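You operate a simulated robot arm through the tools that you are given. There is no shell and no other tool. Be economical: measure what you need, move in short steps, check, and stop when the job is done.

You are at the controls of a simulated robot arm. One attempt, no reset.

## Task
Empty the grey mug and the drip dish into the grey bucket.
Fine: put each one back where it stood.

It is judged by the outcome, as a careful person would: the job done as asked, and still so three seconds after it is handed in. It fails if anything else is knocked over, pushed out of place, dropped, spilled or broken.

## Robot
A 7-joint arm with a two-finger parallel gripper, fixed in place. Base frame: the origin is at the foot of the arm, x ahead of it, y to its left, z up; the work surface is at about z = 850. Lengths are in mm, angles in degrees, forces in N, time in s.
With the tool pointing down near the work surface it reaches from about 240 to 680 mm from the base axis. Its first joint turns from -66.0 to 66.0 degrees. Payload 2.4 kg.
The TCP is the grasp point between the finger pads, 30 mm short of the fingertips. In the tool frame z runs along the fingers and y along their closing line. Largest opening 94 mm; finger width 28, thickness 10; the body of the gripper, 50 by 96 mm, starts 55 mm behind the TCP.
Orientation is that of the tool frame in the base frame, as a unit quaternion [x, y, z, w]. With the fingers straight down and closing along the base's y, the tool's x points along the base's -x, its y along +y and its z along -z.

## Interface
- The arm moves only by the tool drive_tool. Its arguments are lists of equal length, an entry for each row: "dr": the turn, a rotation vector about the base's x, y, z in units of 45 degrees (1.0 is 45 degrees), a list of three; "translation": the shift along the base's x, y, z in units of 500 mm (1.0 is 500 mm), a list of three; "claw": the gripper command, from -1 (fully open) to 1 (shut), values between in proportion. In form: {"dr": [[rx, ry, rz], ...], "translation": [[tx, ty, tz], ...], "claw": [claw, ...]}. A call has 1 to 10 rows; each row is the pose to reach, as a shift and turn from the pose commanded when the call began. A call with a number of a shift or a turn outside -1 to 1 is refused whole. A row lasts 0.2 s, in which the tool goes at most 50 mm and 8.6 degrees; a call with a longer step from one row to the next is refused whole, and so is a gripper value outside its range. Where a pose cannot be reached the arm comes as near as it can. A force on the tool above 40 N (or 10 N above the force at the start of the call, whichever is more), or a blocked arm, ends the call early, and 0.2 s more pass. The fingers move at their own pace (about 153 mm/s each) and stop on an object; they squeeze with about 37 N. The grip force told is the motor's: it shows also when the fingers shut on nothing. Time passes only in rows, and 0.2 s behind the last, so rows that repeat a pose let the fingers close. It gives the time, the measured TCP pose, the force on the tool (base axes), the opening and the grip force at its end, in the units of the frame above (readings bear some noise), with the torque about the TCP (base axes, N m) and any sound that the robot's microphone picked up.
- Cameras (640 x 400 px; columns grow to the right, rows downward): "scene" is fixed at [38.2, 470.5, 1455.5]; the picture's right is [-0.77, -0.64, 0.00], its down [-0.30, 0.36, -0.88] and it looks along [0.57, -0.68, -0.47] (base axes); focal length 313 px, centre (320, 200). "wrist" rides on the gripper at [76, 14, -102] in the tool frame; the picture's right is [-0.18, 0.98, 0.00], its down [-0.75, -0.14, -0.64] and it looks along [-0.63, -0.12, 0.77] (tool axes); focal length 243 px, centre (320, 200). There is no depth. A picture from a camera that has moved, and an enlarged one, comes with that camera's place and axes in the base frame and with its lens.
- grab_frame(camera): a new picture of that camera. No time passes.
- zoom(camera, box): a new picture of the part [left, top, right, bottom] of that camera's present view, enlarged. No time passes.
- job_done(): hands the job in; it is judged then, once.

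Work in short steps. Places have to be worked out from the pictures, the camera data and where the tool is seen: move nearer, look again, correct. Check each grasp and each placing, and mend what went wrong. You have 120 turns and 68 pictures in all, those below and enlarged ones among them. Open the gripper and draw the arm clear of the work before you hand the job in, unless the task says otherwise; then end with one line.

The tools are called after "Call:" as a command line: name --argument value ..., lists and objects as JSON in quotes. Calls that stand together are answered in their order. drive_tool: Moves the arm, as the interface text tells. Its arguments: {"type":"object","properties":{"dr":{"type":"array","items":{"type":"array","items":{"type":"number"}}},"translation":{"type":"array","items":{"type":"array","items":{"type":"number"}}},"claw":{"type":"array","items":{"type":"number"}}},"required":["dr","translation","claw"]} The other tools are called the same way: grab_frame (camera) takes a picture; zoom (camera, box) takes an enlarged picture of a part of a camera's view; job_done () hands the job in.

At the start:

```text
time_s: 0.0
tool_pos: [370.2, -16.6, 1298.9]
ee_rot: [0.0, 1.0, 0.0, 0.0]
ft_force: [-0.3, -0.2, 0.4]
moment: [0.0, 0.01, 0.0]
opening: 93.8
grasp_force: 0.1
```

scene: 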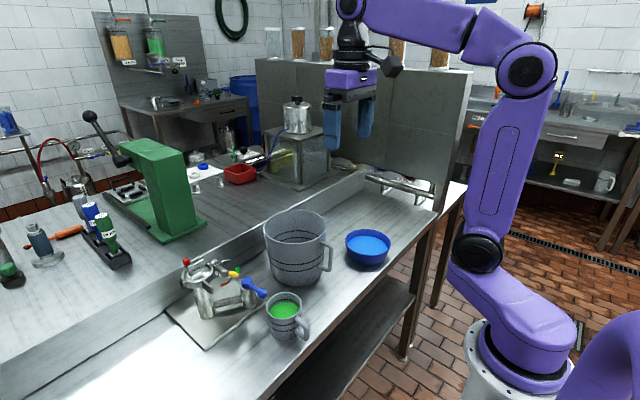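
wrist: 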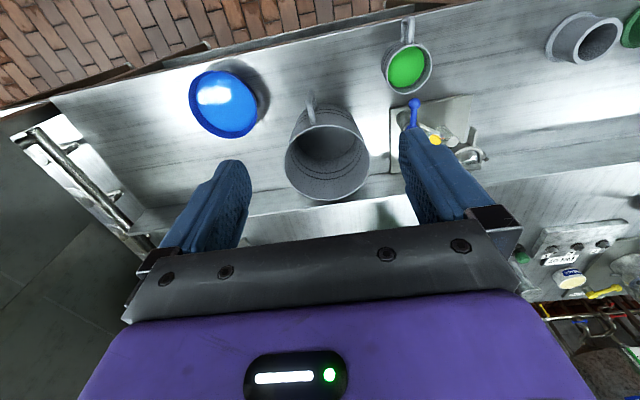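

I'll zoom in on both views to identify the mug, the dish and the bucket before moving.

Call:
zoom --camera "scene" --box '[160, 190, 420, 352]'

Call:
zoom --camera "wrist" --box '[160, 0, 640, 300]'

```text
2.46 times, centred on (290, 271) of scene
camera zoom: at [38.2, 470.5, 1455.5], right [-0.77, -0.64, 0.0], down [-0.3, 0.36, -0.88], along [0.57, -0.68, -0.47], focal length 771 px, centre (394, 25)
```

zoom: 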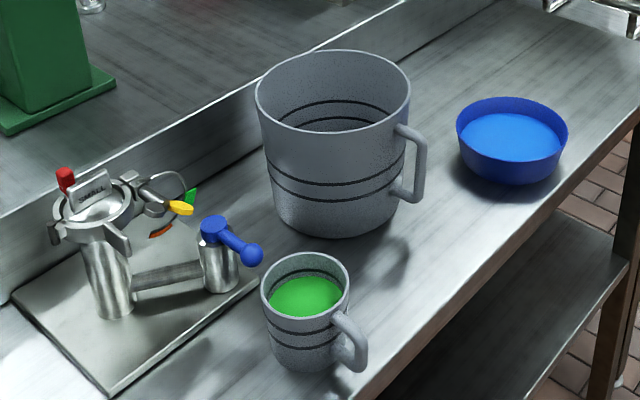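

```text
1.33 times, centred on (400, 150) of wrist
camera zoom: at [295.6, -1.0, 1401.5], right [0.18, 0.98, 0.0], down [0.75, -0.14, 0.64], along [0.63, -0.12, -0.77], focal length 324 px, centre (213, 267)
```

zoom: 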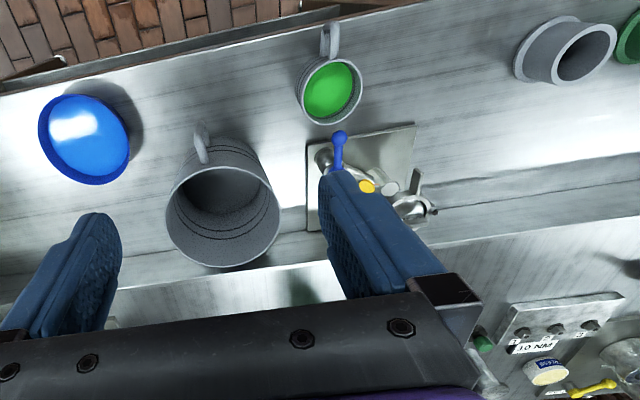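

The green-filled grey mug is near (420,140), the large handled grey vessel near (536,-22) with its rim at about z 1008, and the blue dish near (420,-210). There is another grey container near (446,481), so I'll shift left to look at that one and refine the mug.

Call:
drive_tool --dr '[[0, 0, 0], [0, 0, 0], [0, 0, 0], [0, 0, 0], [0, 0, 0], [0, 0, 0]]' --translation '[[0, 0.08, 0], [0, 0.16, 0], [0, 0.24, 0], [0, 0.32, -0.05], [0, 0.4, -0.1], [0, 0.4, -0.1]]' --claw '[-1, -1, -1, -1, -1, -1]'

Call:
grab_frame --camera "wrist"

```text
time_s: 1.4
tool_pos: [372.2, 184.2, 1248.9]
ee_rot: [-0.001, 1.0, 0.0, 0.0]
ft_force: [-0.3, 0.7, -0.1]
moment: [-0.03, 0.0, 0.05]
opening: 93.9
grasp_force: 0.1
```

```text
63 pictures are left
camera wrist: at [296.4, 200.0, 1351.6], right [0.18, 0.98, 0.0], down [0.75, -0.14, 0.64], along [0.63, -0.12, -0.77], focal length 243 px, centre (320, 200)
```

wrist: 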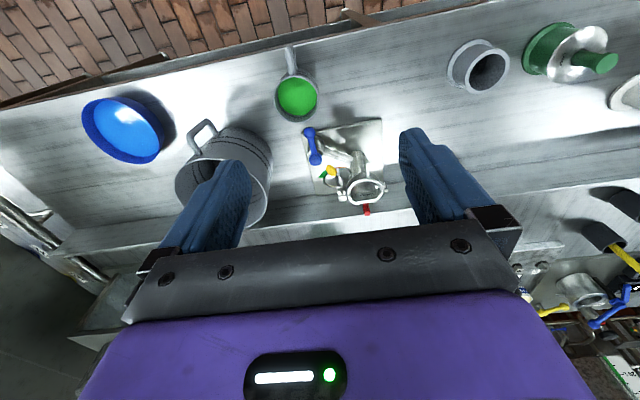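

The container at the right is an open ring stand, so the handled vessel is the bucket. I'll move above the mug for a closer look.

Call:
drive_tool --dr '[[0, 0, 0], [0, 0, 0], [0, 0, 0], [0, 0, 0], [0, 0, 0], [0, 0, 0]]' --translation '[[0.03, -0.03, -0.06], [0.06, -0.06, -0.12], [0.09, -0.09, -0.18], [0.1, -0.094, -0.26], [0.1, -0.094, -0.34], [0.1, -0.094, -0.4]]' --claw '[-1, -1, -1, -1, -1, -1]'

Call:
grab_frame --camera "wrist"

Call:
zoom --camera "scene" --box '[160, 190, 420, 352]'

```text
time_s: 2.8
tool_pos: [420.3, 136.3, 1049.2]
ee_rot: [-0.001, 1.0, 0.0, 0.0]
ft_force: [-0.7, -0.5, 0.2]
moment: [0.02, 0.01, 0.01]
opening: 93.9
grasp_force: 0.1
```

```text
62 pictures are left
camera wrist: at [344.8, 152.2, 1151.7], right [0.18, 0.98, 0.0], down [0.75, -0.14, 0.64], along [0.63, -0.12, -0.77], focal length 243 px, centre (320, 200)
```

wrist: 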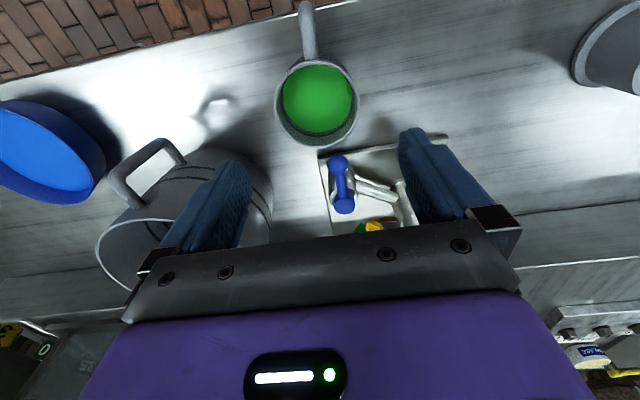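

```text
2.46 times, centred on (290, 271) of scene
camera zoom: at [38.3, 470.5, 1455.5], right [-0.77, -0.64, 0.0], down [-0.3, 0.36, -0.88], along [0.57, -0.68, -0.47], focal length 771 px, centre (394, 25)
```

zoom: 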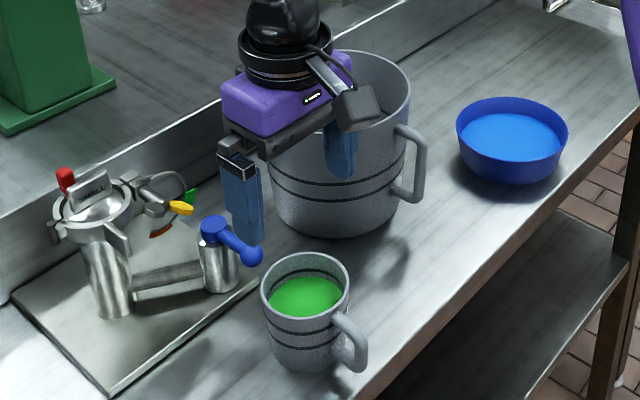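

I put the mug centre at about (419,135) with a diameter near 77, and the handle points toward -x. I'll descend with the fingers on its ±y sides to z≈898, staying open for now.

Call:
drive_tool --dr '[[0, 0, 0], [0, 0, 0], [0, 0, 0], [0, 0, 0], [0, 0, 0], [0, 0, 0], [0, 0, 0]]' --translation '[[-0.002, -0.002, -0.06], [-0.002, -0.002, -0.12], [-0.002, -0.002, -0.18], [-0.002, -0.002, -0.23], [-0.002, -0.002, -0.27], [-0.002, -0.002, -0.302], [-0.002, -0.002, -0.302]]' --claw '[-1, -1, -1, -1, -1, -1, -1]'

Call:
grab_frame --camera "wrist"

Call:
zoom --camera "scene" --box '[200, 240, 360, 340]'

```text
time_s: 4.4
tool_pos: [418.9, 135.9, 897.0]
ee_rot: [-0.001, 1.0, 0.0, 0.0]
ft_force: [-0.2, 0.1, 0.3]
moment: [0.0, 0.03, 0.02]
opening: 93.9
grasp_force: 0.1
```

```text
60 pictures are left
camera wrist: at [344.1, 151.0, 1000.0], right [0.18, 0.98, 0.0], down [0.75, -0.14, 0.64], along [0.63, -0.12, -0.77], focal length 243 px, centre (320, 200)
```

wrist: 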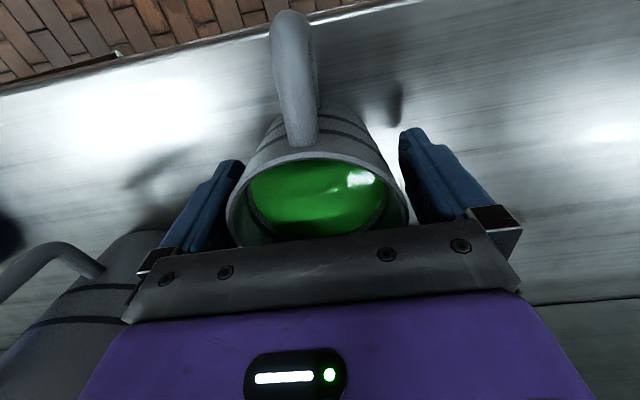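

```text
4.00 times, centred on (280, 290) of scene
camera zoom: at [38.2, 470.5, 1455.5], right [-0.77, -0.64, 0.0], down [-0.3, 0.36, -0.88], along [0.57, -0.68, -0.47], focal length 1252 px, centre (480, -160)
```

zoom: 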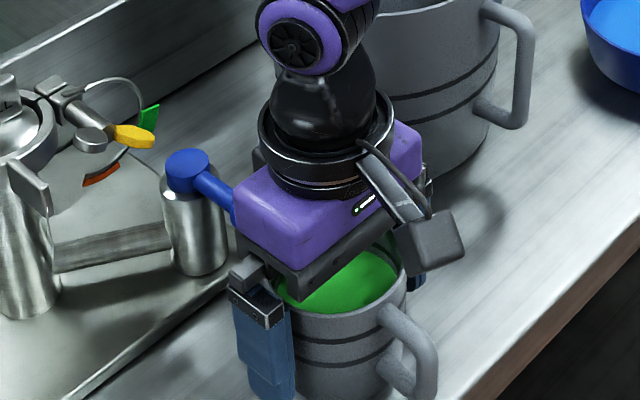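

The mug sits centred between the fingers, so I'll close and check the grip.

Call:
drive_tool --dr '[[0, 0, 0], [0, 0, 0], [0, 0, 0], [0, 0, 0]]' --translation '[[0, 0, 0], [0, 0, 0], [0, 0, 0], [0, 0, 0]]' --claw '[-0.6, 0, 1, 1]'

```text
time_s: 5.4
tool_pos: [418.9, 136.1, 898.2]
ee_rot: [0.001, 1.0, 0.0, 0.001]
ft_force: [0.3, 0.0, 0.5]
moment: [-0.05, -0.04, 0.02]
opening: 79.4
grasp_force: 36.8
```

It's gripped at 79 mm and 37 N. I'll lift slowly straight up.

Call:
drive_tool --dr '[[0, 0, 0], [0, 0, 0], [0, 0, 0], [0, 0, 0], [0, 0, 0], [0, 0, 0], [0, 0, 0], [0, 0, 0], [0, 0, 0], [0, 0, 0]]' --translation '[[0, 0, 0.01], [0, 0, 0.03], [0, 0, 0.06], [0, 0, 0.1], [0, 0, 0.15], [0, 0, 0.2], [0, 0, 0.25], [0, 0, 0.29], [0, 0, 0.31], [0, 0, 0.31]]' --claw '[1, 1, 1, 1, 1, 1, 1, 1, 1, 1]'

Call:
grab_frame --camera "scene"

Call:
grab_frame --camera "wrist"

```text
time_s: 7.6
tool_pos: [419.3, 135.0, 1051.9]
ee_rot: [0.0, 1.0, -0.001, 0.001]
ft_force: [-0.2, 0.0, -1.5]
moment: [0.0, -0.06, 0.01]
opening: 79.2
grasp_force: 37.0
```

```text
58 pictures are left
```

scene: 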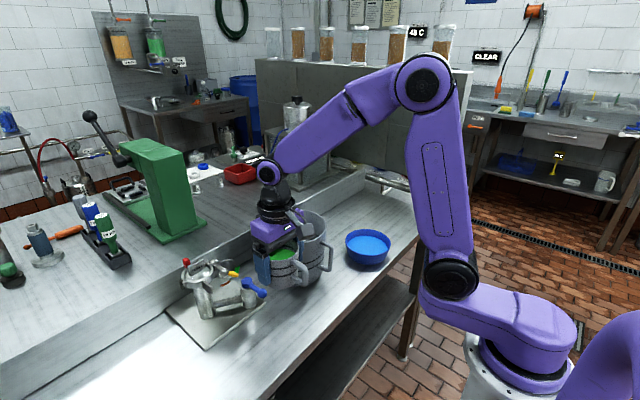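

```text
57 pictures are left
camera wrist: at [344.3, 150.9, 1155.6], right [0.18, 0.98, 0.0], down [0.75, -0.14, 0.64], along [0.63, -0.12, -0.77], focal length 243 px, centre (320, 200)
```

wrist: 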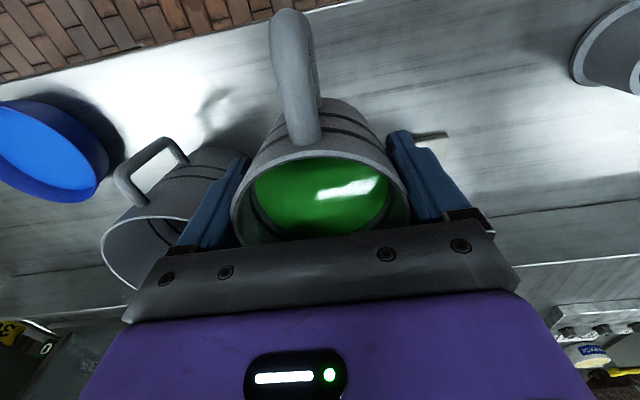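

The mug is held level with no spill. I'll carry it smoothly up and over to the bucket, still upright.

Call:
drive_tool --dr '[[0, 0, 0], [0, 0, 0], [0, 0, 0], [0, 0, 0], [0, 0, 0], [0, 0, 0], [0, 0, 0], [0, 0, 0], [0, 0, 0], [0, 0, 0]]' --translation '[[0, 0, 0.03], [0.005, -0.005, 0.08], [0.02, -0.02, 0.13], [0.05, -0.05, 0.18], [0.09, -0.09, 0.215], [0.13, -0.13, 0.225], [0.17, -0.17, 0.226], [0.21, -0.21, 0.226], [0.24, -0.24, 0.226], [0.255, -0.255, 0.226]]' --claw '[1, 1, 1, 1, 1, 1, 1, 1, 1, 1]'

Call:
drive_tool --dr '[[0, 0, 0], [0, 0, 0], [0, 0, 0], [0, 0, 0], [0, 0, 0]]' --translation '[[0.02, -0.02, 0], [0.045, -0.04, 0], [0.06, -0.055, 0], [0.067, -0.061, 0], [0.067, -0.061, 0]]' --claw '[1, 1, 1, 1, 1]'

Call:
grab_frame --camera "scene"

Call:
grab_frame --camera "wrist"

```text
time_s: 9.8
tool_pos: [547.2, 6.6, 1165.6]
ee_rot: [0.0, 1.0, 0.0, 0.0]
ft_force: [0.8, -0.7, -2.0]
moment: [0.02, -0.08, 0.0]
opening: 79.2
grasp_force: 37.0
```

```text
time_s: 11.0
tool_pos: [581.2, -22.1, 1164.4]
ee_rot: [0.0, 1.0, -0.001, 0.0]
ft_force: [0.2, 0.5, -1.4]
moment: [-0.01, -0.05, 0.04]
opening: 79.2
grasp_force: 36.8
```

```text
56 pictures are left
```

scene: 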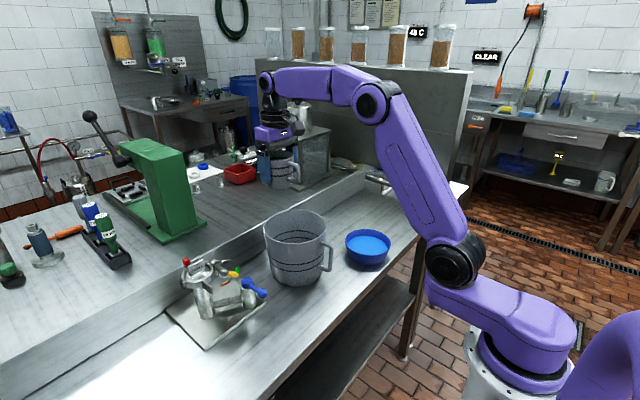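

```text
55 pictures are left
camera wrist: at [505.9, -7.4, 1268.3], right [0.18, 0.98, 0.0], down [0.75, -0.14, 0.64], along [0.63, -0.12, -0.77], focal length 243 px, centre (320, 200)
```

wrist: 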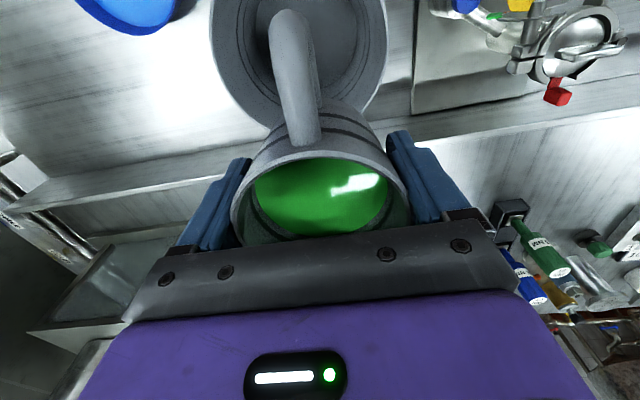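

The bucket centre refines to about (530,-27). I'll make a small shift and start tilting about -y by 45° so the mug's near lip goes down over the bucket.

Call:
drive_tool --dr '[[0, -0.06, 0], [0, -0.16, 0], [0, -0.28, 0], [0, -0.4, 0], [0, -0.52, 0], [0, -0.64, 0], [0, -0.76, 0], [0, -0.88, 0], [0, -0.97, 0], [0, -1.0, 0]]' --translation '[[-0.003, -0.003, 0], [-0.006, -0.006, 0], [-0.01, -0.01, 0], [-0.01, -0.01, 0], [-0.01, -0.01, 0], [-0.01, -0.01, 0], [-0.01, -0.01, 0], [-0.01, -0.01, 0], [-0.01, -0.01, 0], [-0.01, -0.01, 0]]' --claw '[1, 1, 1, 1, 1, 1, 1, 1, 1, 1]'

Call:
grab_frame --camera "scene"

Call:
grab_frame --camera "wrist"

```text
time_s: 13.2
tool_pos: [575.4, -27.8, 1165.1]
ee_rot: [0.0, 0.924, 0.0, 0.383]
ft_force: [0.0, 0.2, -1.8]
moment: [0.03, -0.01, 0.0]
opening: 79.2
grasp_force: 37.0
```

```text
54 pictures are left
```

scene: 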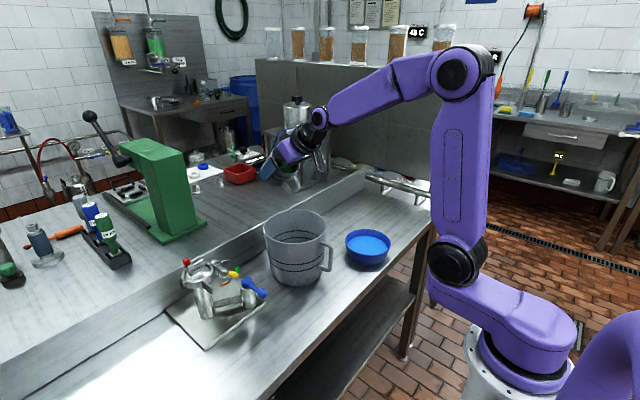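

```text
53 pictures are left
camera wrist: at [450.3, -11.9, 1184.4], right [0.13, 0.98, 0.13], down [0.08, -0.14, 0.99], along [0.99, -0.12, -0.1], focal length 243 px, centre (320, 200)
```

wrist: 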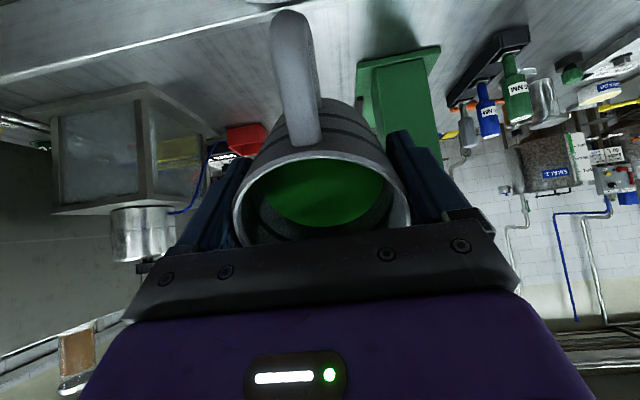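

The liquid is nearing the lip and the aim looks right. I'll tilt slowly on to about 81°.

Call:
drive_tool --dr '[[0, -0.1, 0], [0, -0.2, 0], [0, -0.28, 0], [0, -0.36, 0], [0, -0.44, 0], [0, -0.52, 0], [0, -0.6, 0], [0, -0.68, 0], [0, -0.75, 0], [0, -0.8, 0]]' --translation '[[0, 0, 0], [0, 0, 0], [0, 0, 0], [0, 0, 0], [0, 0, 0], [0, 0, 0], [0, 0, 0], [0, 0, 0], [0, 0, 0], [0, 0, 0]]' --claw '[1, 1, 1, 1, 1, 1, 1, 1, 1, 1]'

Call:
grab_frame --camera "scene"

Call:
grab_frame --camera "wrist"

```text
time_s: 15.4
tool_pos: [575.6, -27.0, 1164.8]
ee_rot: [-0.001, 0.76, 0.001, 0.649]
ft_force: [0.3, 0.6, -0.8]
moment: [-0.01, -0.02, 0.01]
opening: 79.0
grasp_force: 37.0
```

```text
52 pictures are left
```

scene: 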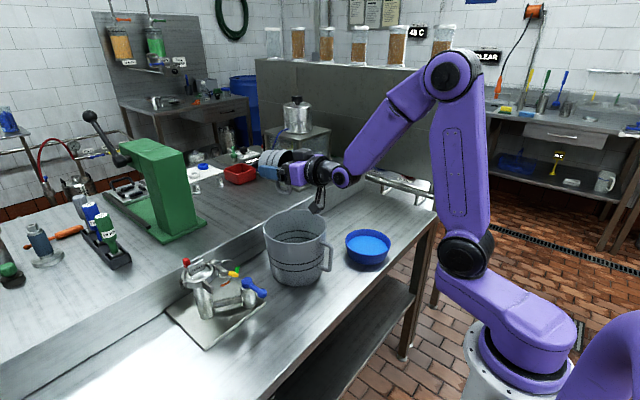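

```text
51 pictures are left
camera wrist: at [463.5, -11.7, 1106.7], right [0.03, 0.98, 0.18], down [-0.52, -0.14, 0.84], along [0.86, -0.12, 0.5], focal length 243 px, centre (320, 200)
```

wrist: 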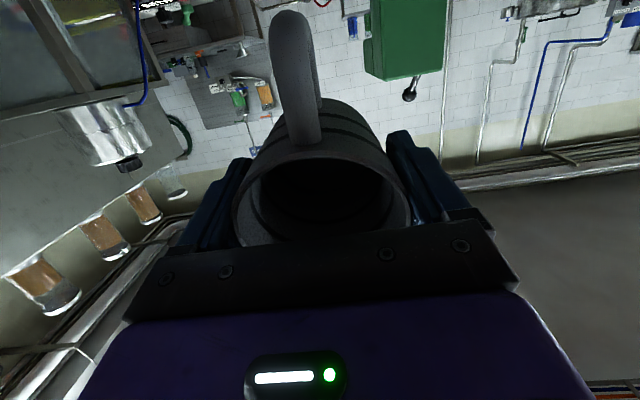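

The mug already looks nearly empty. I'll tilt to about 115° and hold so it drains fully, then check for spills.

Call:
drive_tool --dr '[[0, -0.1, 0], [0, -0.2, 0], [0, -0.3, 0], [0, -0.4, 0], [0, -0.5, 0], [0, -0.6, 0], [0, -0.7, 0], [0, -0.76, 0], [0, -0.76, 0], [0, -0.76, 0]]' --translation '[[0, 0, 0], [0, 0, 0], [0, 0, 0], [0, 0, 0], [0, 0, 0], [0, 0, 0], [0, 0, 0], [0, 0, 0], [0, 0, 0], [0, 0, 0]]' --claw '[1, 1, 1, 1, 1, 1, 1, 1, 1, 1]'

Call:
zoom --camera "scene" --box '[180, 140, 420, 290]'

Call:
grab_frame --camera "wrist"

```text
time_s: 17.6
tool_pos: [575.5, -27.2, 1165.4]
ee_rot: [0.0, 0.536, 0.0, 0.844]
ft_force: [-0.5, 0.2, -0.9]
moment: [0.02, 0.02, 0.0]
opening: 79.1
grasp_force: 37.4
```

```text
2.67 times, centred on (300, 215) of scene
camera zoom: at [38.3, 470.5, 1455.5], right [-0.77, -0.64, 0.0], down [-0.3, 0.36, -0.88], along [0.57, -0.68, -0.47], focal length 835 px, centre (373, 160)
```

zoom: 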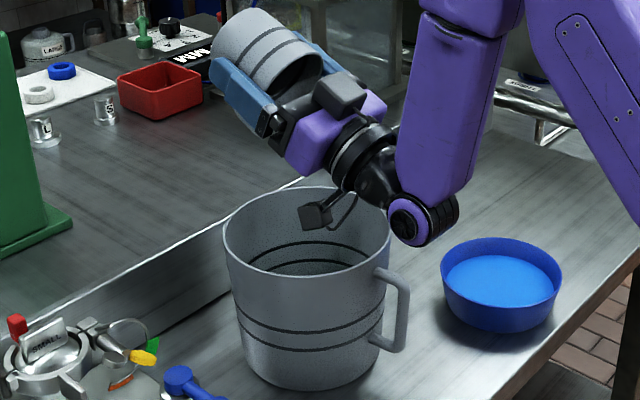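

```text
49 pictures are left
camera wrist: at [516.4, -11.8, 1053.2], right [-0.08, 0.98, 0.17], down [-0.9, -0.14, 0.41], along [0.42, -0.12, 0.9], focal length 243 px, centre (320, 200)
```

wrist: 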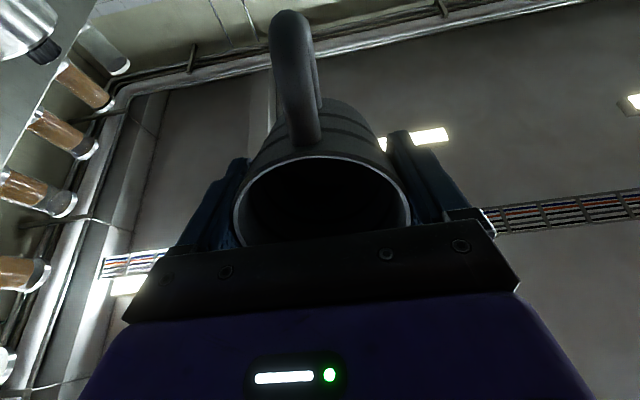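

It's empty, the table is clean, and the bucket hasn't moved. I'll tilt back upright in three calls and rise slightly at the start to keep the camera clear of the bucket.

Call:
drive_tool --dr '[[0, 0.1, 0], [0, 0.25, 0], [0, 0.4, 0], [0, 0.55, 0], [0, 0.7, 0], [0, 0.85, 0], [0, 1.0, 0]]' --translation '[[0, 0, 0.01], [0, 0, 0.02], [0, 0, 0.03], [0, 0, 0.03], [0, 0, 0.03], [0, 0, 0.03], [0, 0, 0.03]]' --claw '[1, 1, 1, 1, 1, 1, 1]'

Call:
drive_tool --dr '[[0, 0.15, 0], [0, 0.3, 0], [0, 0.45, 0], [0, 0.6, 0], [0, 0.75, 0], [0, 0.88, 0], [0, 1.0, 0]]' --translation '[[0, 0, 0], [0, 0, 0], [0, 0, 0], [0, 0, 0], [0, 0, 0], [0, 0, 0], [0, 0, 0]]' --claw '[1, 1, 1, 1, 1, 1, 1]'

Call:
drive_tool --dr '[[0, 0.15, 0], [0, 0.3, 0], [0, 0.42, 0], [0, 0.52, 0], [0, 0.56, 0], [0, 0.56, 0]]' --translation '[[0, 0, 0], [0, 0, 0], [0, 0, 0], [0, 0, 0], [0, 0, 0], [0, 0, 0]]' --claw '[1, 1, 1, 1, 1, 1]'

Call:
grab_frame --camera "wrist"

```text
time_s: 19.2
tool_pos: [574.2, -26.4, 1179.9]
ee_rot: [-0.001, 0.819, 0.001, 0.574]
ft_force: [0.5, 1.1, 0.4]
moment: [0.02, 0.01, -0.02]
opening: 79.1
grasp_force: 37.0
```

```text
time_s: 20.8
tool_pos: [575.2, -27.8, 1180.7]
ee_rot: [0.0, 0.976, -0.001, 0.217]
ft_force: [0.9, 0.4, -0.8]
moment: [-0.01, 0.0, 0.02]
opening: 79.2
grasp_force: 36.8
```

```text
time_s: 22.2
tool_pos: [575.5, -26.3, 1180.2]
ee_rot: [0.0, 1.0, 0.0, 0.001]
ft_force: [-0.5, -0.1, 0.3]
moment: [-0.01, 0.01, 0.04]
opening: 79.1
grasp_force: 37.1
```

```text
48 pictures are left
camera wrist: at [500.7, -12.0, 1283.5], right [0.18, 0.98, 0.0], down [0.75, -0.14, 0.64], along [0.63, -0.12, -0.77], focal length 243 px, centre (320, 200)
```

wrist: 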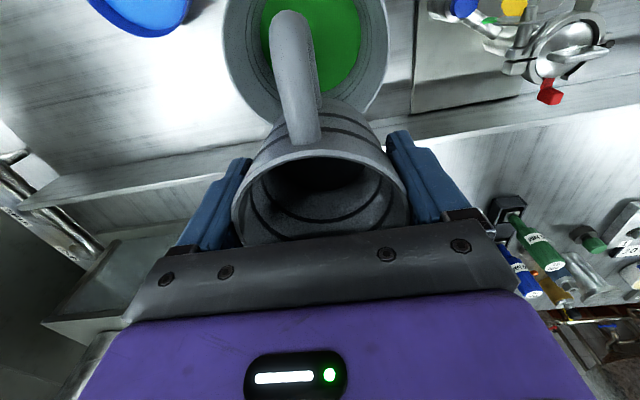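

The mug is empty and the green liquid is in the bucket. I'll carry the mug back above its spot at (419,135).

Call:
drive_tool --dr '[[0, 0, 0], [0, 0, 0], [0, 0, 0], [0, 0, 0], [0, 0, 0], [0, 0, 0], [0, 0, 0], [0, 0, 0], [0, 0, 0], [0, 0, 0]]' --translation '[[-0.02, 0.02, 0], [-0.06, 0.06, 0], [-0.11, 0.115, 0], [-0.16, 0.17, 0], [-0.21, 0.22, -0.02], [-0.26, 0.27, -0.07], [-0.29, 0.305, -0.13], [-0.305, 0.32, -0.19], [-0.312, 0.326, -0.23], [-0.312, 0.326, -0.25]]' --claw '[1, 1, 1, 1, 1, 1, 1, 1, 1, 1]'

Call:
drive_tool --dr '[[0, 0, 0], [0, 0, 0], [0, 0, 0], [0, 0, 0], [0, 0, 0], [0, 0, 0], [0, 0, 0], [0, 0, 0]]' --translation '[[0, 0, -0.06], [0, 0, -0.12], [0, 0, -0.18], [0, 0, -0.23], [0, 0, -0.27], [0, 0, -0.295], [0, 0, -0.306], [0, 0, -0.306]]' --claw '[1, 1, 1, 1, 1, 1, 1, 1]'

Call:
zoom --camera "scene" --box '[200, 240, 360, 340]'

```text
time_s: 24.4
tool_pos: [419.9, 136.3, 1054.1]
ee_rot: [0.0, 1.0, 0.0, 0.0]
ft_force: [0.6, 1.1, -1.2]
moment: [-0.02, 0.02, 0.0]
opening: 79.1
grasp_force: 36.8
```

```text
time_s: 26.2
tool_pos: [419.5, 134.8, 901.4]
ee_rot: [0.0, 1.0, 0.0, 0.0]
ft_force: [0.9, 0.0, 0.3]
moment: [-0.02, 0.01, 0.0]
opening: 79.3
grasp_force: 37.0
```

```text
4.00 times, centred on (280, 290) of scene
camera zoom: at [38.3, 470.5, 1455.5], right [-0.77, -0.64, 0.0], down [-0.3, 0.36, -0.88], along [0.57, -0.68, -0.47], focal length 1252 px, centre (480, -160)
```

zoom: 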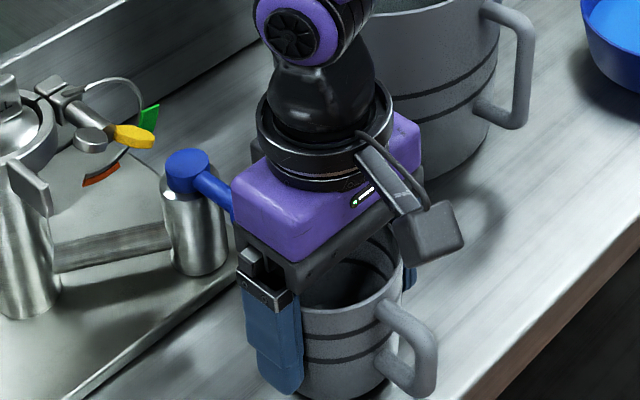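

The mug is at its spot about 4 mm above contact. I'll lower the last few millimetres and watch the force.

Call:
drive_tool --dr '[[0, 0, 0], [0, 0, 0], [0, 0, 0], [0, 0, 0]]' --translation '[[0, 0, -0.003], [0, 0, -0.006], [0, 0, -0.009], [0, 0, -0.01]]' --claw '[1, 1, 1, 1]'

```text
time_s: 27.2
tool_pos: [418.8, 134.8, 897.4]
ee_rot: [0.0, 1.0, 0.0, 0.0]
ft_force: [-2.5, -1.7, 8.4]
moment: [-0.18, 0.12, -0.02]
opening: 79.5
grasp_force: 37.3
```

The 8 N contact force shows it's seated. I'll open, then rise straight up.

Call:
drive_tool --dr '[[0, 0, 0], [0, 0, 0], [0, 0, 0]]' --translation '[[0, 0, 0], [0, 0, 0], [0, 0, 0]]' --claw '[-0.85, -1, -1]'

Call:
drive_tool --dr '[[0, 0, 0], [0, 0, 0], [0, 0, 0], [0, 0, 0], [0, 0, 0], [0, 0, 0]]' --translation '[[0, 0, 0.02], [0, 0, 0.07], [0, 0, 0.14], [0, 0, 0.22], [0, 0, 0.3], [0, 0, 0.36]]' --claw '[-1, -1, -1, -1, -1, -1]'

Call:
zoom --camera "scene" --box '[160, 190, 420, 352]'

```text
time_s: 28.0
tool_pos: [418.5, 134.9, 896.8]
ee_rot: [0.0, 1.0, 0.0, 0.0]
ft_force: [-0.2, 0.2, 0.4]
moment: [0.02, 0.04, -0.02]
opening: 93.8
grasp_force: 0.1
```

```text
time_s: 29.4
tool_pos: [419.0, 135.0, 1077.5]
ee_rot: [0.0, 1.0, 0.0, 0.0]
ft_force: [1.0, -0.2, -0.1]
moment: [0.03, -0.01, -0.01]
opening: 93.7
grasp_force: 0.0
```

```text
2.46 times, centred on (290, 271) of scene
camera zoom: at [38.2, 470.5, 1455.5], right [-0.77, -0.64, 0.0], down [-0.3, 0.36, -0.88], along [0.57, -0.68, -0.47], focal length 771 px, centre (394, 25)
```

zoom: 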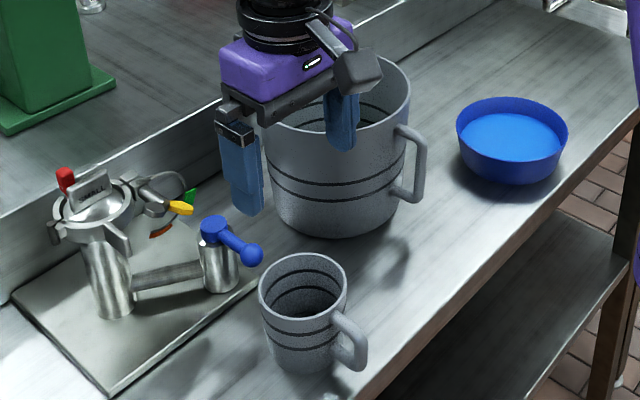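

The mug is back within a millimetre or two. Next is the dish near (420,-210): I plan to grip its far (+x) rim with the fingers closing along x, so I'll travel high and then yaw 90°.

Call:
drive_tool --dr '[[0, 0, 0], [0, 0, 0], [0, 0, 0], [0, 0, 0], [0, 0, 0], [0, 0, 0], [0, 0, 0], [0, 0, 0], [0, 0, 0], [0, 0, 0]]' --translation '[[0, 0, 0.08], [0, 0, 0.15], [0, -0.08, 0.18], [0, -0.17, 0.18], [0, -0.26, 0.18], [0, -0.35, 0.18], [0, -0.44, 0.18], [0, -0.53, 0.18], [0, -0.62, 0.18], [0, -0.69, 0.18]]' --claw '[-1, -1, -1, -1, -1, -1, -1, -1, -1, -1]'

Call:
grab_frame --camera "wrist"

```text
time_s: 31.6
tool_pos: [419.8, -210.4, 1167.3]
ee_rot: [0.0, 1.0, 0.0, -0.001]
ft_force: [-0.4, -0.5, -0.8]
moment: [0.02, -0.01, 0.01]
opening: 94.0
grasp_force: 0.0
```

```text
45 pictures are left
camera wrist: at [345.0, -194.8, 1270.6], right [0.18, 0.98, 0.0], down [0.75, -0.14, 0.64], along [0.63, -0.12, -0.77], focal length 243 px, centre (320, 200)
```

wrist: 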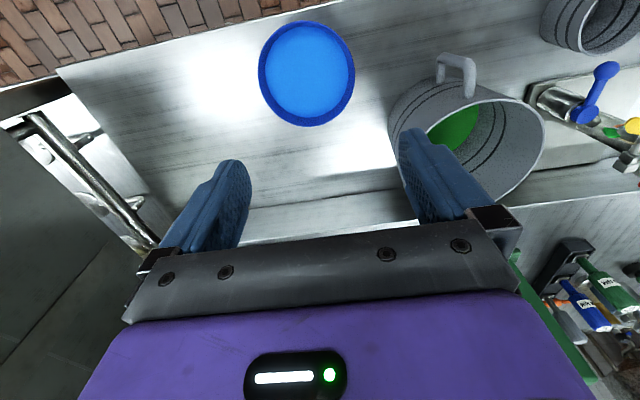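

From the wrist view the dish's rim centre is about (428,-229) and its diameter about 133. I'll yaw +90° (camera to the -y side) and move over its far rim.

Call:
drive_tool --dr '[[0, 0, 0.15], [0, 0, 0.3], [0, 0, 0.45], [0, 0, 0.6], [0, 0, 0.75], [0, 0, 0.9], [0, 0, 1.0]]' --translation '[[0.02, -0.01, 0], [0.04, -0.02, 0], [0.06, -0.03, 0], [0.08, -0.038, 0], [0.1, -0.038, 0], [0.12, -0.038, 0], [0.14, -0.038, 0]]' --claw '[-1, -1, -1, -1, -1, -1, -1]'

Call:
drive_tool --dr '[[0, 0, 0.15], [0, 0, 0.3], [0, 0, 0.45], [0, 0, 0.6], [0, 0, 0.75], [0, 0, 0.9], [0, 0, 1.0], [0, 0, 1.0]]' --translation '[[0, 0, -0.03], [0, 0, -0.06], [0, 0, -0.1], [0, 0, -0.14], [0, 0, -0.18], [0, 0, -0.22], [0, 0, -0.26], [0, 0, -0.26]]' --claw '[-1, -1, -1, -1, -1, -1, -1, -1]'

Call:
grab_frame --camera "wrist"

Call:
grab_frame --camera "scene"

```text
time_s: 33.2
tool_pos: [490.6, -229.2, 1168.2]
ee_rot: [-0.384, 0.923, 0.001, 0.0]
ft_force: [-0.1, 0.1, -0.8]
moment: [0.0, -0.02, 0.03]
opening: 94.0
grasp_force: 0.0
```

```text
time_s: 35.0
tool_pos: [489.9, -227.5, 1037.4]
ee_rot: [0.708, -0.707, 0.001, 0.0]
ft_force: [-0.5, 0.4, -0.8]
moment: [0.02, -0.01, 0.03]
opening: 93.9
grasp_force: 0.1
```

```text
44 pictures are left
camera wrist: at [476.2, -302.8, 1140.1], right [-0.98, 0.18, 0.0], down [0.14, 0.75, 0.64], along [0.12, 0.63, -0.77], focal length 243 px, centre (320, 200)
```

wrist: 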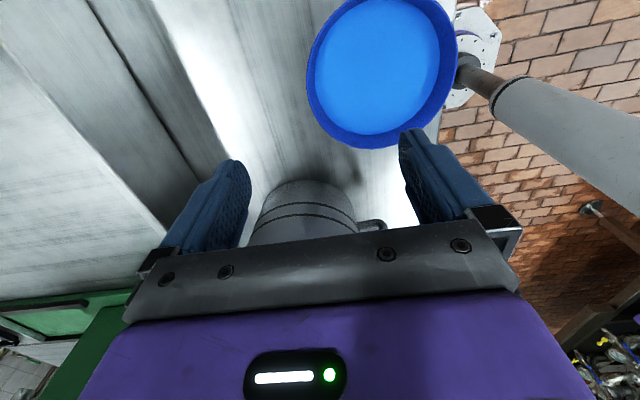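

```text
43 pictures are left
```

scene: 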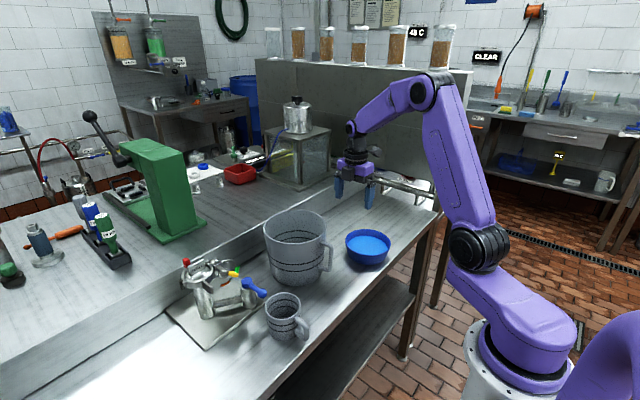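

Yaw worked. I estimate the dish centre at about (432,-228) with the +x rim near x≈499. I'll zoom to judge its height and wall taper.

Call:
zoom --camera "scene" --box '[320, 200, 416, 260]'

Call:
zoom --camera "wrist" --box '[280, 0, 520, 150]'

```text
6.67 times, centred on (368, 230) of scene
camera zoom: at [38.2, 470.5, 1455.5], right [-0.77, -0.64, 0.0], down [-0.3, 0.36, -0.88], along [0.57, -0.68, -0.47], focal length 2087 px, centre (0, 0)
```

zoom: 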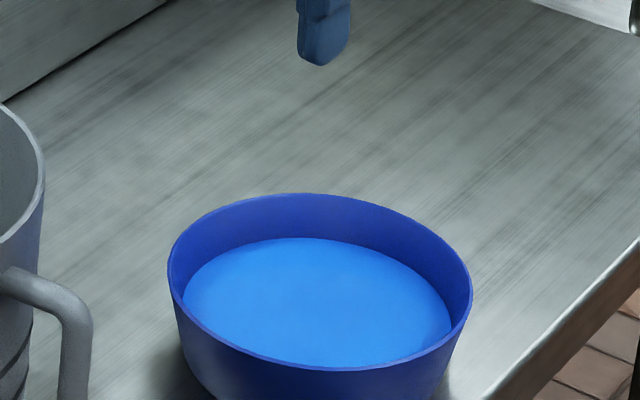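

```text
2.67 times, centred on (400, 75) of wrist
camera zoom: at [476.2, -302.8, 1140.1], right [-0.98, 0.18, 0.0], down [0.14, 0.75, 0.64], along [0.12, 0.63, -0.77], focal length 647 px, centre (107, 533)
```

zoom: 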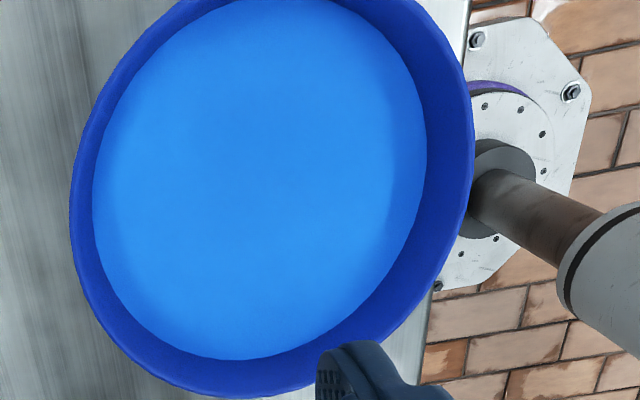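

I'll zoom once more on the whole dish from the scene camera to measure the wall taper.

Call:
zoom --camera "scene" --box '[328, 220, 408, 270]'

```text
8.00 times, centred on (368, 245) of scene
camera zoom: at [38.2, 470.5, 1455.5], right [-0.77, -0.64, 0.0], down [-0.3, 0.36, -0.88], along [0.57, -0.68, -0.47], focal length 2504 px, centre (-64, -160)
```

zoom: 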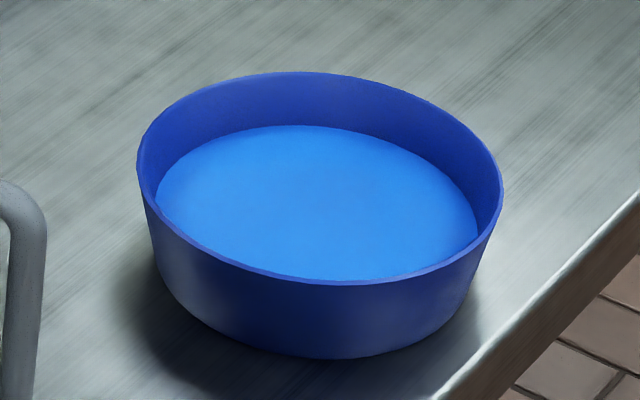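

The dish measures: centre (433,-230), rim z≈890, radius ≈69, wall taper ≈12.5°, liquid ≈18 mm below the rim. I'll pre-position above the +x rim with the tool tilted to match the wall and the fingers partly closed (~28 mm).

Call:
drive_tool --dr '[[0, 0.1, 0], [0, 0.2, 0], [0, 0.278, 0], [0, 0.278, 0], [0, 0.278, 0]]' --translation '[[0.03, -0.001, -0.03], [0.056, -0.003, -0.06], [0.056, -0.003, -0.1], [0.056, -0.003, -0.134], [0.056, -0.003, -0.134]]' --claw '[-0.5, 0, 0.4, 0.4, 0.4]'

Call:
grab_frame --camera "wrist"

Call:
zoom --camera "scene" --box '[304, 180, 432, 260]'

```text
time_s: 36.2
tool_pos: [516.8, -230.3, 969.6]
ee_rot: [-0.703, 0.703, 0.077, -0.077]
ft_force: [-0.3, -0.4, -0.4]
moment: [0.03, 0.0, 0.01]
opening: 28.3
grasp_force: 0.1
```

```text
39 pictures are left
camera wrist: at [527.0, -305.1, 1073.8], right [-0.96, 0.18, 0.21], down [0.28, 0.75, 0.6], along [-0.05, 0.63, -0.77], focal length 243 px, centre (320, 200)
```

wrist: 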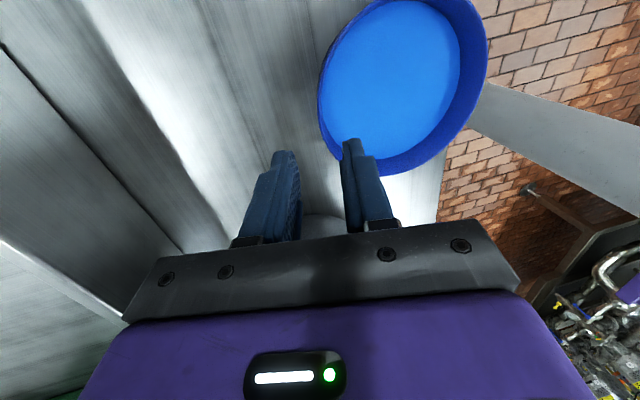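

```text
5.00 times, centred on (368, 220) of scene
camera zoom: at [38.2, 470.5, 1455.5], right [-0.77, -0.64, 0.0], down [-0.3, 0.36, -0.88], along [0.57, -0.68, -0.47], focal length 1565 px, centre (80, 100)
```

zoom: 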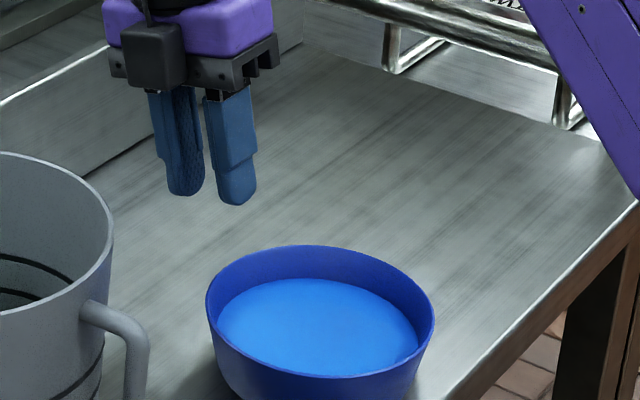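

Alignment looks right. I'll approach along the tool axis in two stages, first to about 25 mm above the final depth, then look.

Call:
drive_tool --dr '[[0, 0, 0], [0, 0, 0], [0, 0, 0], [0, 0, 0]]' --translation '[[-0.0086, 0, -0.039], [-0.0173, 0, -0.078], [-0.0234, 0, -0.106], [-0.0234, 0, -0.106]]' --claw '[0.4, 0.4, 0.4, 0.4]'

Call:
grab_frame --camera "wrist"

Call:
zoom --camera "scene" --box '[304, 180, 432, 260]'

```text
time_s: 37.2
tool_pos: [506.6, -230.1, 917.0]
ee_rot: [-0.703, 0.703, 0.076, -0.077]
ft_force: [0.0, 0.3, 0.1]
moment: [0.02, 0.03, 0.02]
opening: 27.9
grasp_force: 0.0
```

```text
37 pictures are left
camera wrist: at [515.8, -305.3, 1020.6], right [-0.96, 0.18, 0.21], down [0.28, 0.75, 0.6], along [-0.05, 0.63, -0.77], focal length 243 px, centre (320, 200)
```

wrist: 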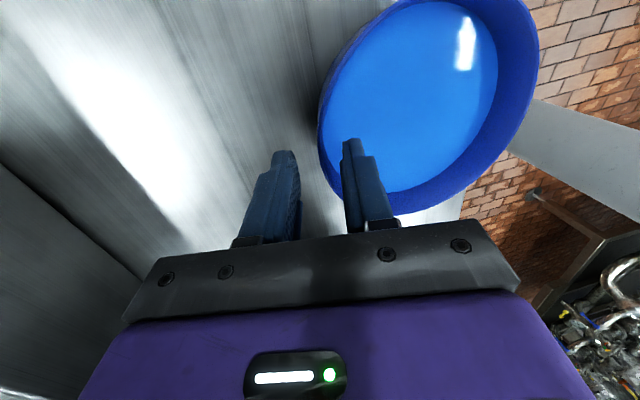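

```text
5.00 times, centred on (368, 220) of scene
camera zoom: at [38.2, 470.5, 1455.5], right [-0.77, -0.64, 0.0], down [-0.3, 0.36, -0.88], along [0.57, -0.68, -0.47], focal length 1565 px, centre (80, 100)
```

zoom: 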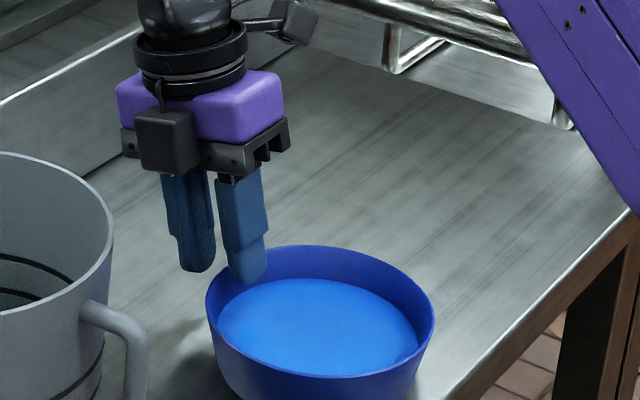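

The inner finger is inside the rim and the outer one outside. I'll go down the last 25 mm and then look.

Call:
drive_tool --dr '[[0, 0, 0], [0, 0, 0], [0, 0, 0], [0, 0, 0]]' --translation '[[-0.0043, 0, -0.02], [-0.0076, 0, -0.035], [-0.0108, 0, -0.05], [-0.0108, 0, -0.05]]' --claw '[0.4, 0.4, 0.4, 0.4]'

Call:
zoom --camera "wrist" --box '[220, 60, 460, 210]'

Call:
zoom --camera "scene" --box '[320, 205, 416, 265]'

```text
time_s: 38.2
tool_pos: [500.1, -228.8, 891.5]
ee_rot: [-0.703, 0.703, 0.077, -0.077]
ft_force: [0.4, -0.7, 0.2]
moment: [-0.02, 0.0, -0.01]
opening: 28.0
grasp_force: 0.0
```

```text
2.67 times, centred on (340, 135) of wrist
camera zoom: at [510.0, -304.9, 995.7], right [-0.96, 0.18, 0.21], down [0.28, 0.75, 0.6], along [-0.05, 0.63, -0.77], focal length 647 px, centre (267, 373)
```

zoom: 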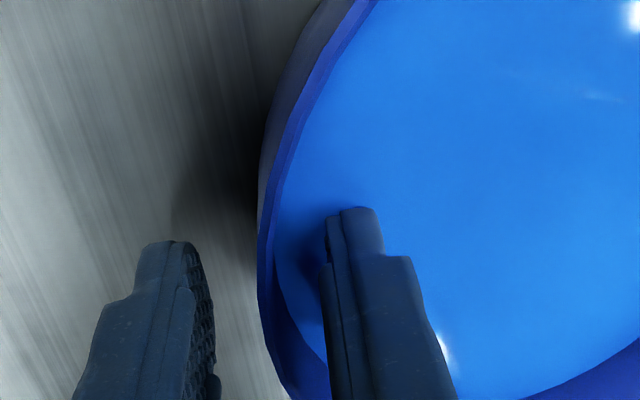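

```text
6.67 times, centred on (368, 235) of scene
camera zoom: at [38.2, 470.5, 1455.5], right [-0.77, -0.64, 0.0], down [-0.3, 0.36, -0.88], along [0.57, -0.68, -0.47], focal length 2087 px, centre (0, -33)
```

zoom: 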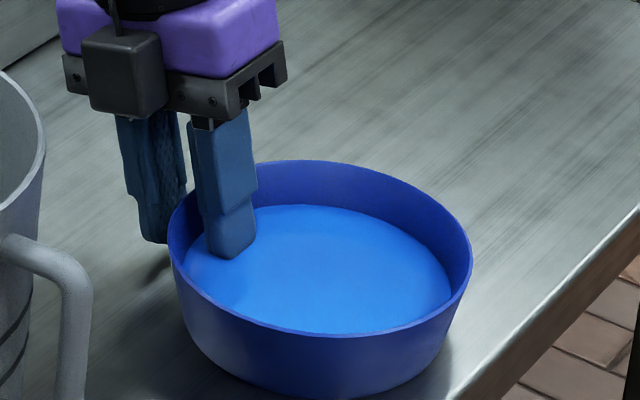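

The wall sits about midway between the fingers. I'll close gently in steps.

Call:
drive_tool --dr '[[0, 0, 0], [0, 0, 0], [0, 0, 0], [0, 0, 0], [0, 0, 0], [0, 0, 0]]' --translation '[[0, 0, 0], [0, 0, 0], [0, 0, 0], [0, 0, 0], [0, 0, 0], [0, 0, 0]]' --claw '[0.55, 0.7, 0.8, 0.9, 1, 1]'

Call:
zoom --camera "wrist" --box '[220, 60, 460, 210]'

Call:
zoom --camera "scene" --box '[320, 205, 416, 265]'

```text
time_s: 39.6
tool_pos: [500.6, -231.2, 891.7]
ee_rot: [-0.702, 0.703, 0.078, -0.077]
ft_force: [0.4, -0.9, -0.3]
moment: [0.01, -0.21, 0.0]
opening: 7.9
grasp_force: 37.2
```

```text
2.67 times, centred on (340, 135) of wrist
camera zoom: at [510.2, -304.9, 996.0], right [-0.96, 0.18, 0.21], down [0.28, 0.75, 0.6], along [-0.05, 0.63, -0.77], focal length 647 px, centre (267, 373)
```

zoom: 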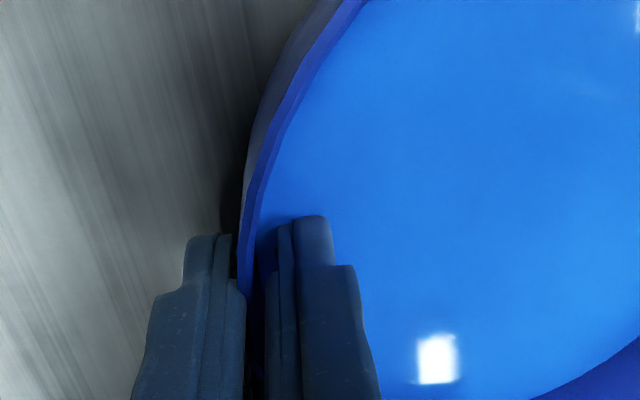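

```text
6.67 times, centred on (368, 235) of scene
camera zoom: at [38.3, 470.4, 1455.5], right [-0.77, -0.64, 0.0], down [-0.3, 0.36, -0.88], along [0.57, -0.68, -0.47], focal length 2087 px, centre (0, -33)
```

zoom: 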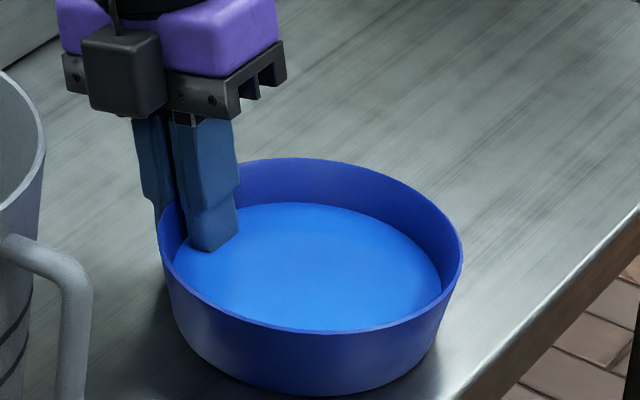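

It's gripped at 7.9 mm opening. Closing pulled the dish about 5 mm toward +x, which I'll correct on return. I'll lift it slowly a little and check that it stays level.

Call:
drive_tool --dr '[[0, 0, 0], [0, 0, 0], [0, 0, 0], [0, 0, 0], [0, 0, 0]]' --translation '[[0, 0, 0.006], [0, 0, 0.014], [0, 0, 0.024], [0, 0, 0.03], [0, 0, 0.03]]' --claw '[1, 1, 1, 1, 1]'

Call:
zoom --camera "scene" --box '[320, 205, 416, 265]'

```text
time_s: 40.8
tool_pos: [501.5, -230.4, 907.0]
ee_rot: [-0.703, 0.703, 0.076, -0.077]
ft_force: [-0.6, 0.7, -2.9]
moment: [0.02, -0.16, 0.01]
opening: 8.2
grasp_force: 37.1
```

```text
6.67 times, centred on (368, 235) of scene
camera zoom: at [38.3, 470.4, 1455.5], right [-0.77, -0.64, 0.0], down [-0.3, 0.36, -0.88], along [0.57, -0.68, -0.47], focal length 2087 px, centre (0, -33)
```

zoom: 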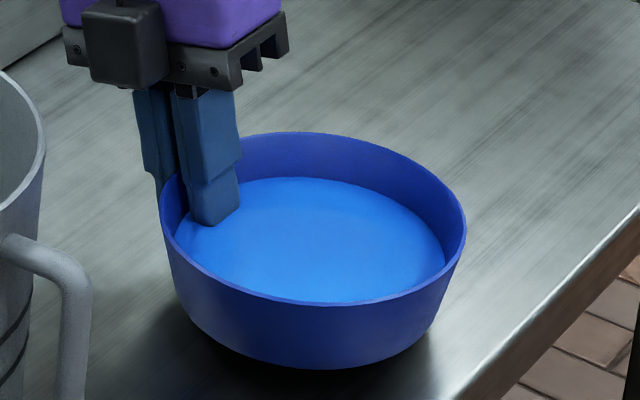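

It's level and stable at about 0.3 kg. I'll lift straight up to z≈1160 before moving sideways.

Call:
drive_tool --dr '[[0, 0, 0], [0, 0, 0], [0, 0, 0], [0, 0, 0], [0, 0, 0], [0, 0, 0], [0, 0, 0], [0, 0, 0], [0, 0, 0], [0, 0, 0]]' --translation '[[0, 0, 0.02], [0, 0, 0.06], [0, 0, 0.12], [0, 0, 0.19], [0, 0, 0.26], [0, 0, 0.33], [0, 0, 0.4], [0, 0, 0.45], [0, 0, 0.48], [0, 0, 0.49]]' --claw '[1, 1, 1, 1, 1, 1, 1, 1, 1, 1]'

Call:
grab_frame --camera "scene"

```text
time_s: 43.0
tool_pos: [501.3, -229.0, 1153.2]
ee_rot: [-0.703, 0.703, 0.077, -0.077]
ft_force: [-0.6, -0.2, -2.9]
moment: [0.03, -0.19, 0.03]
opening: 8.1
grasp_force: 36.8
```

```text
30 pictures are left
```

scene: 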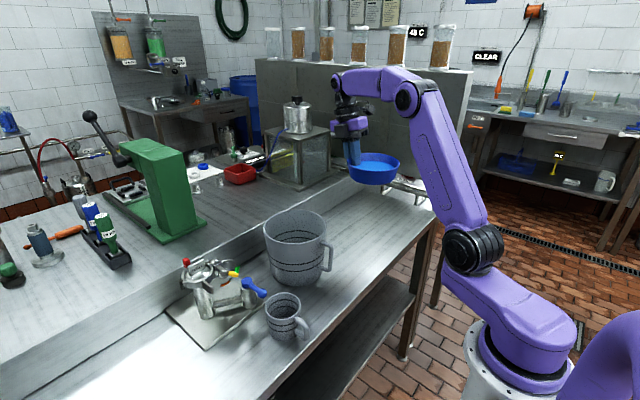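

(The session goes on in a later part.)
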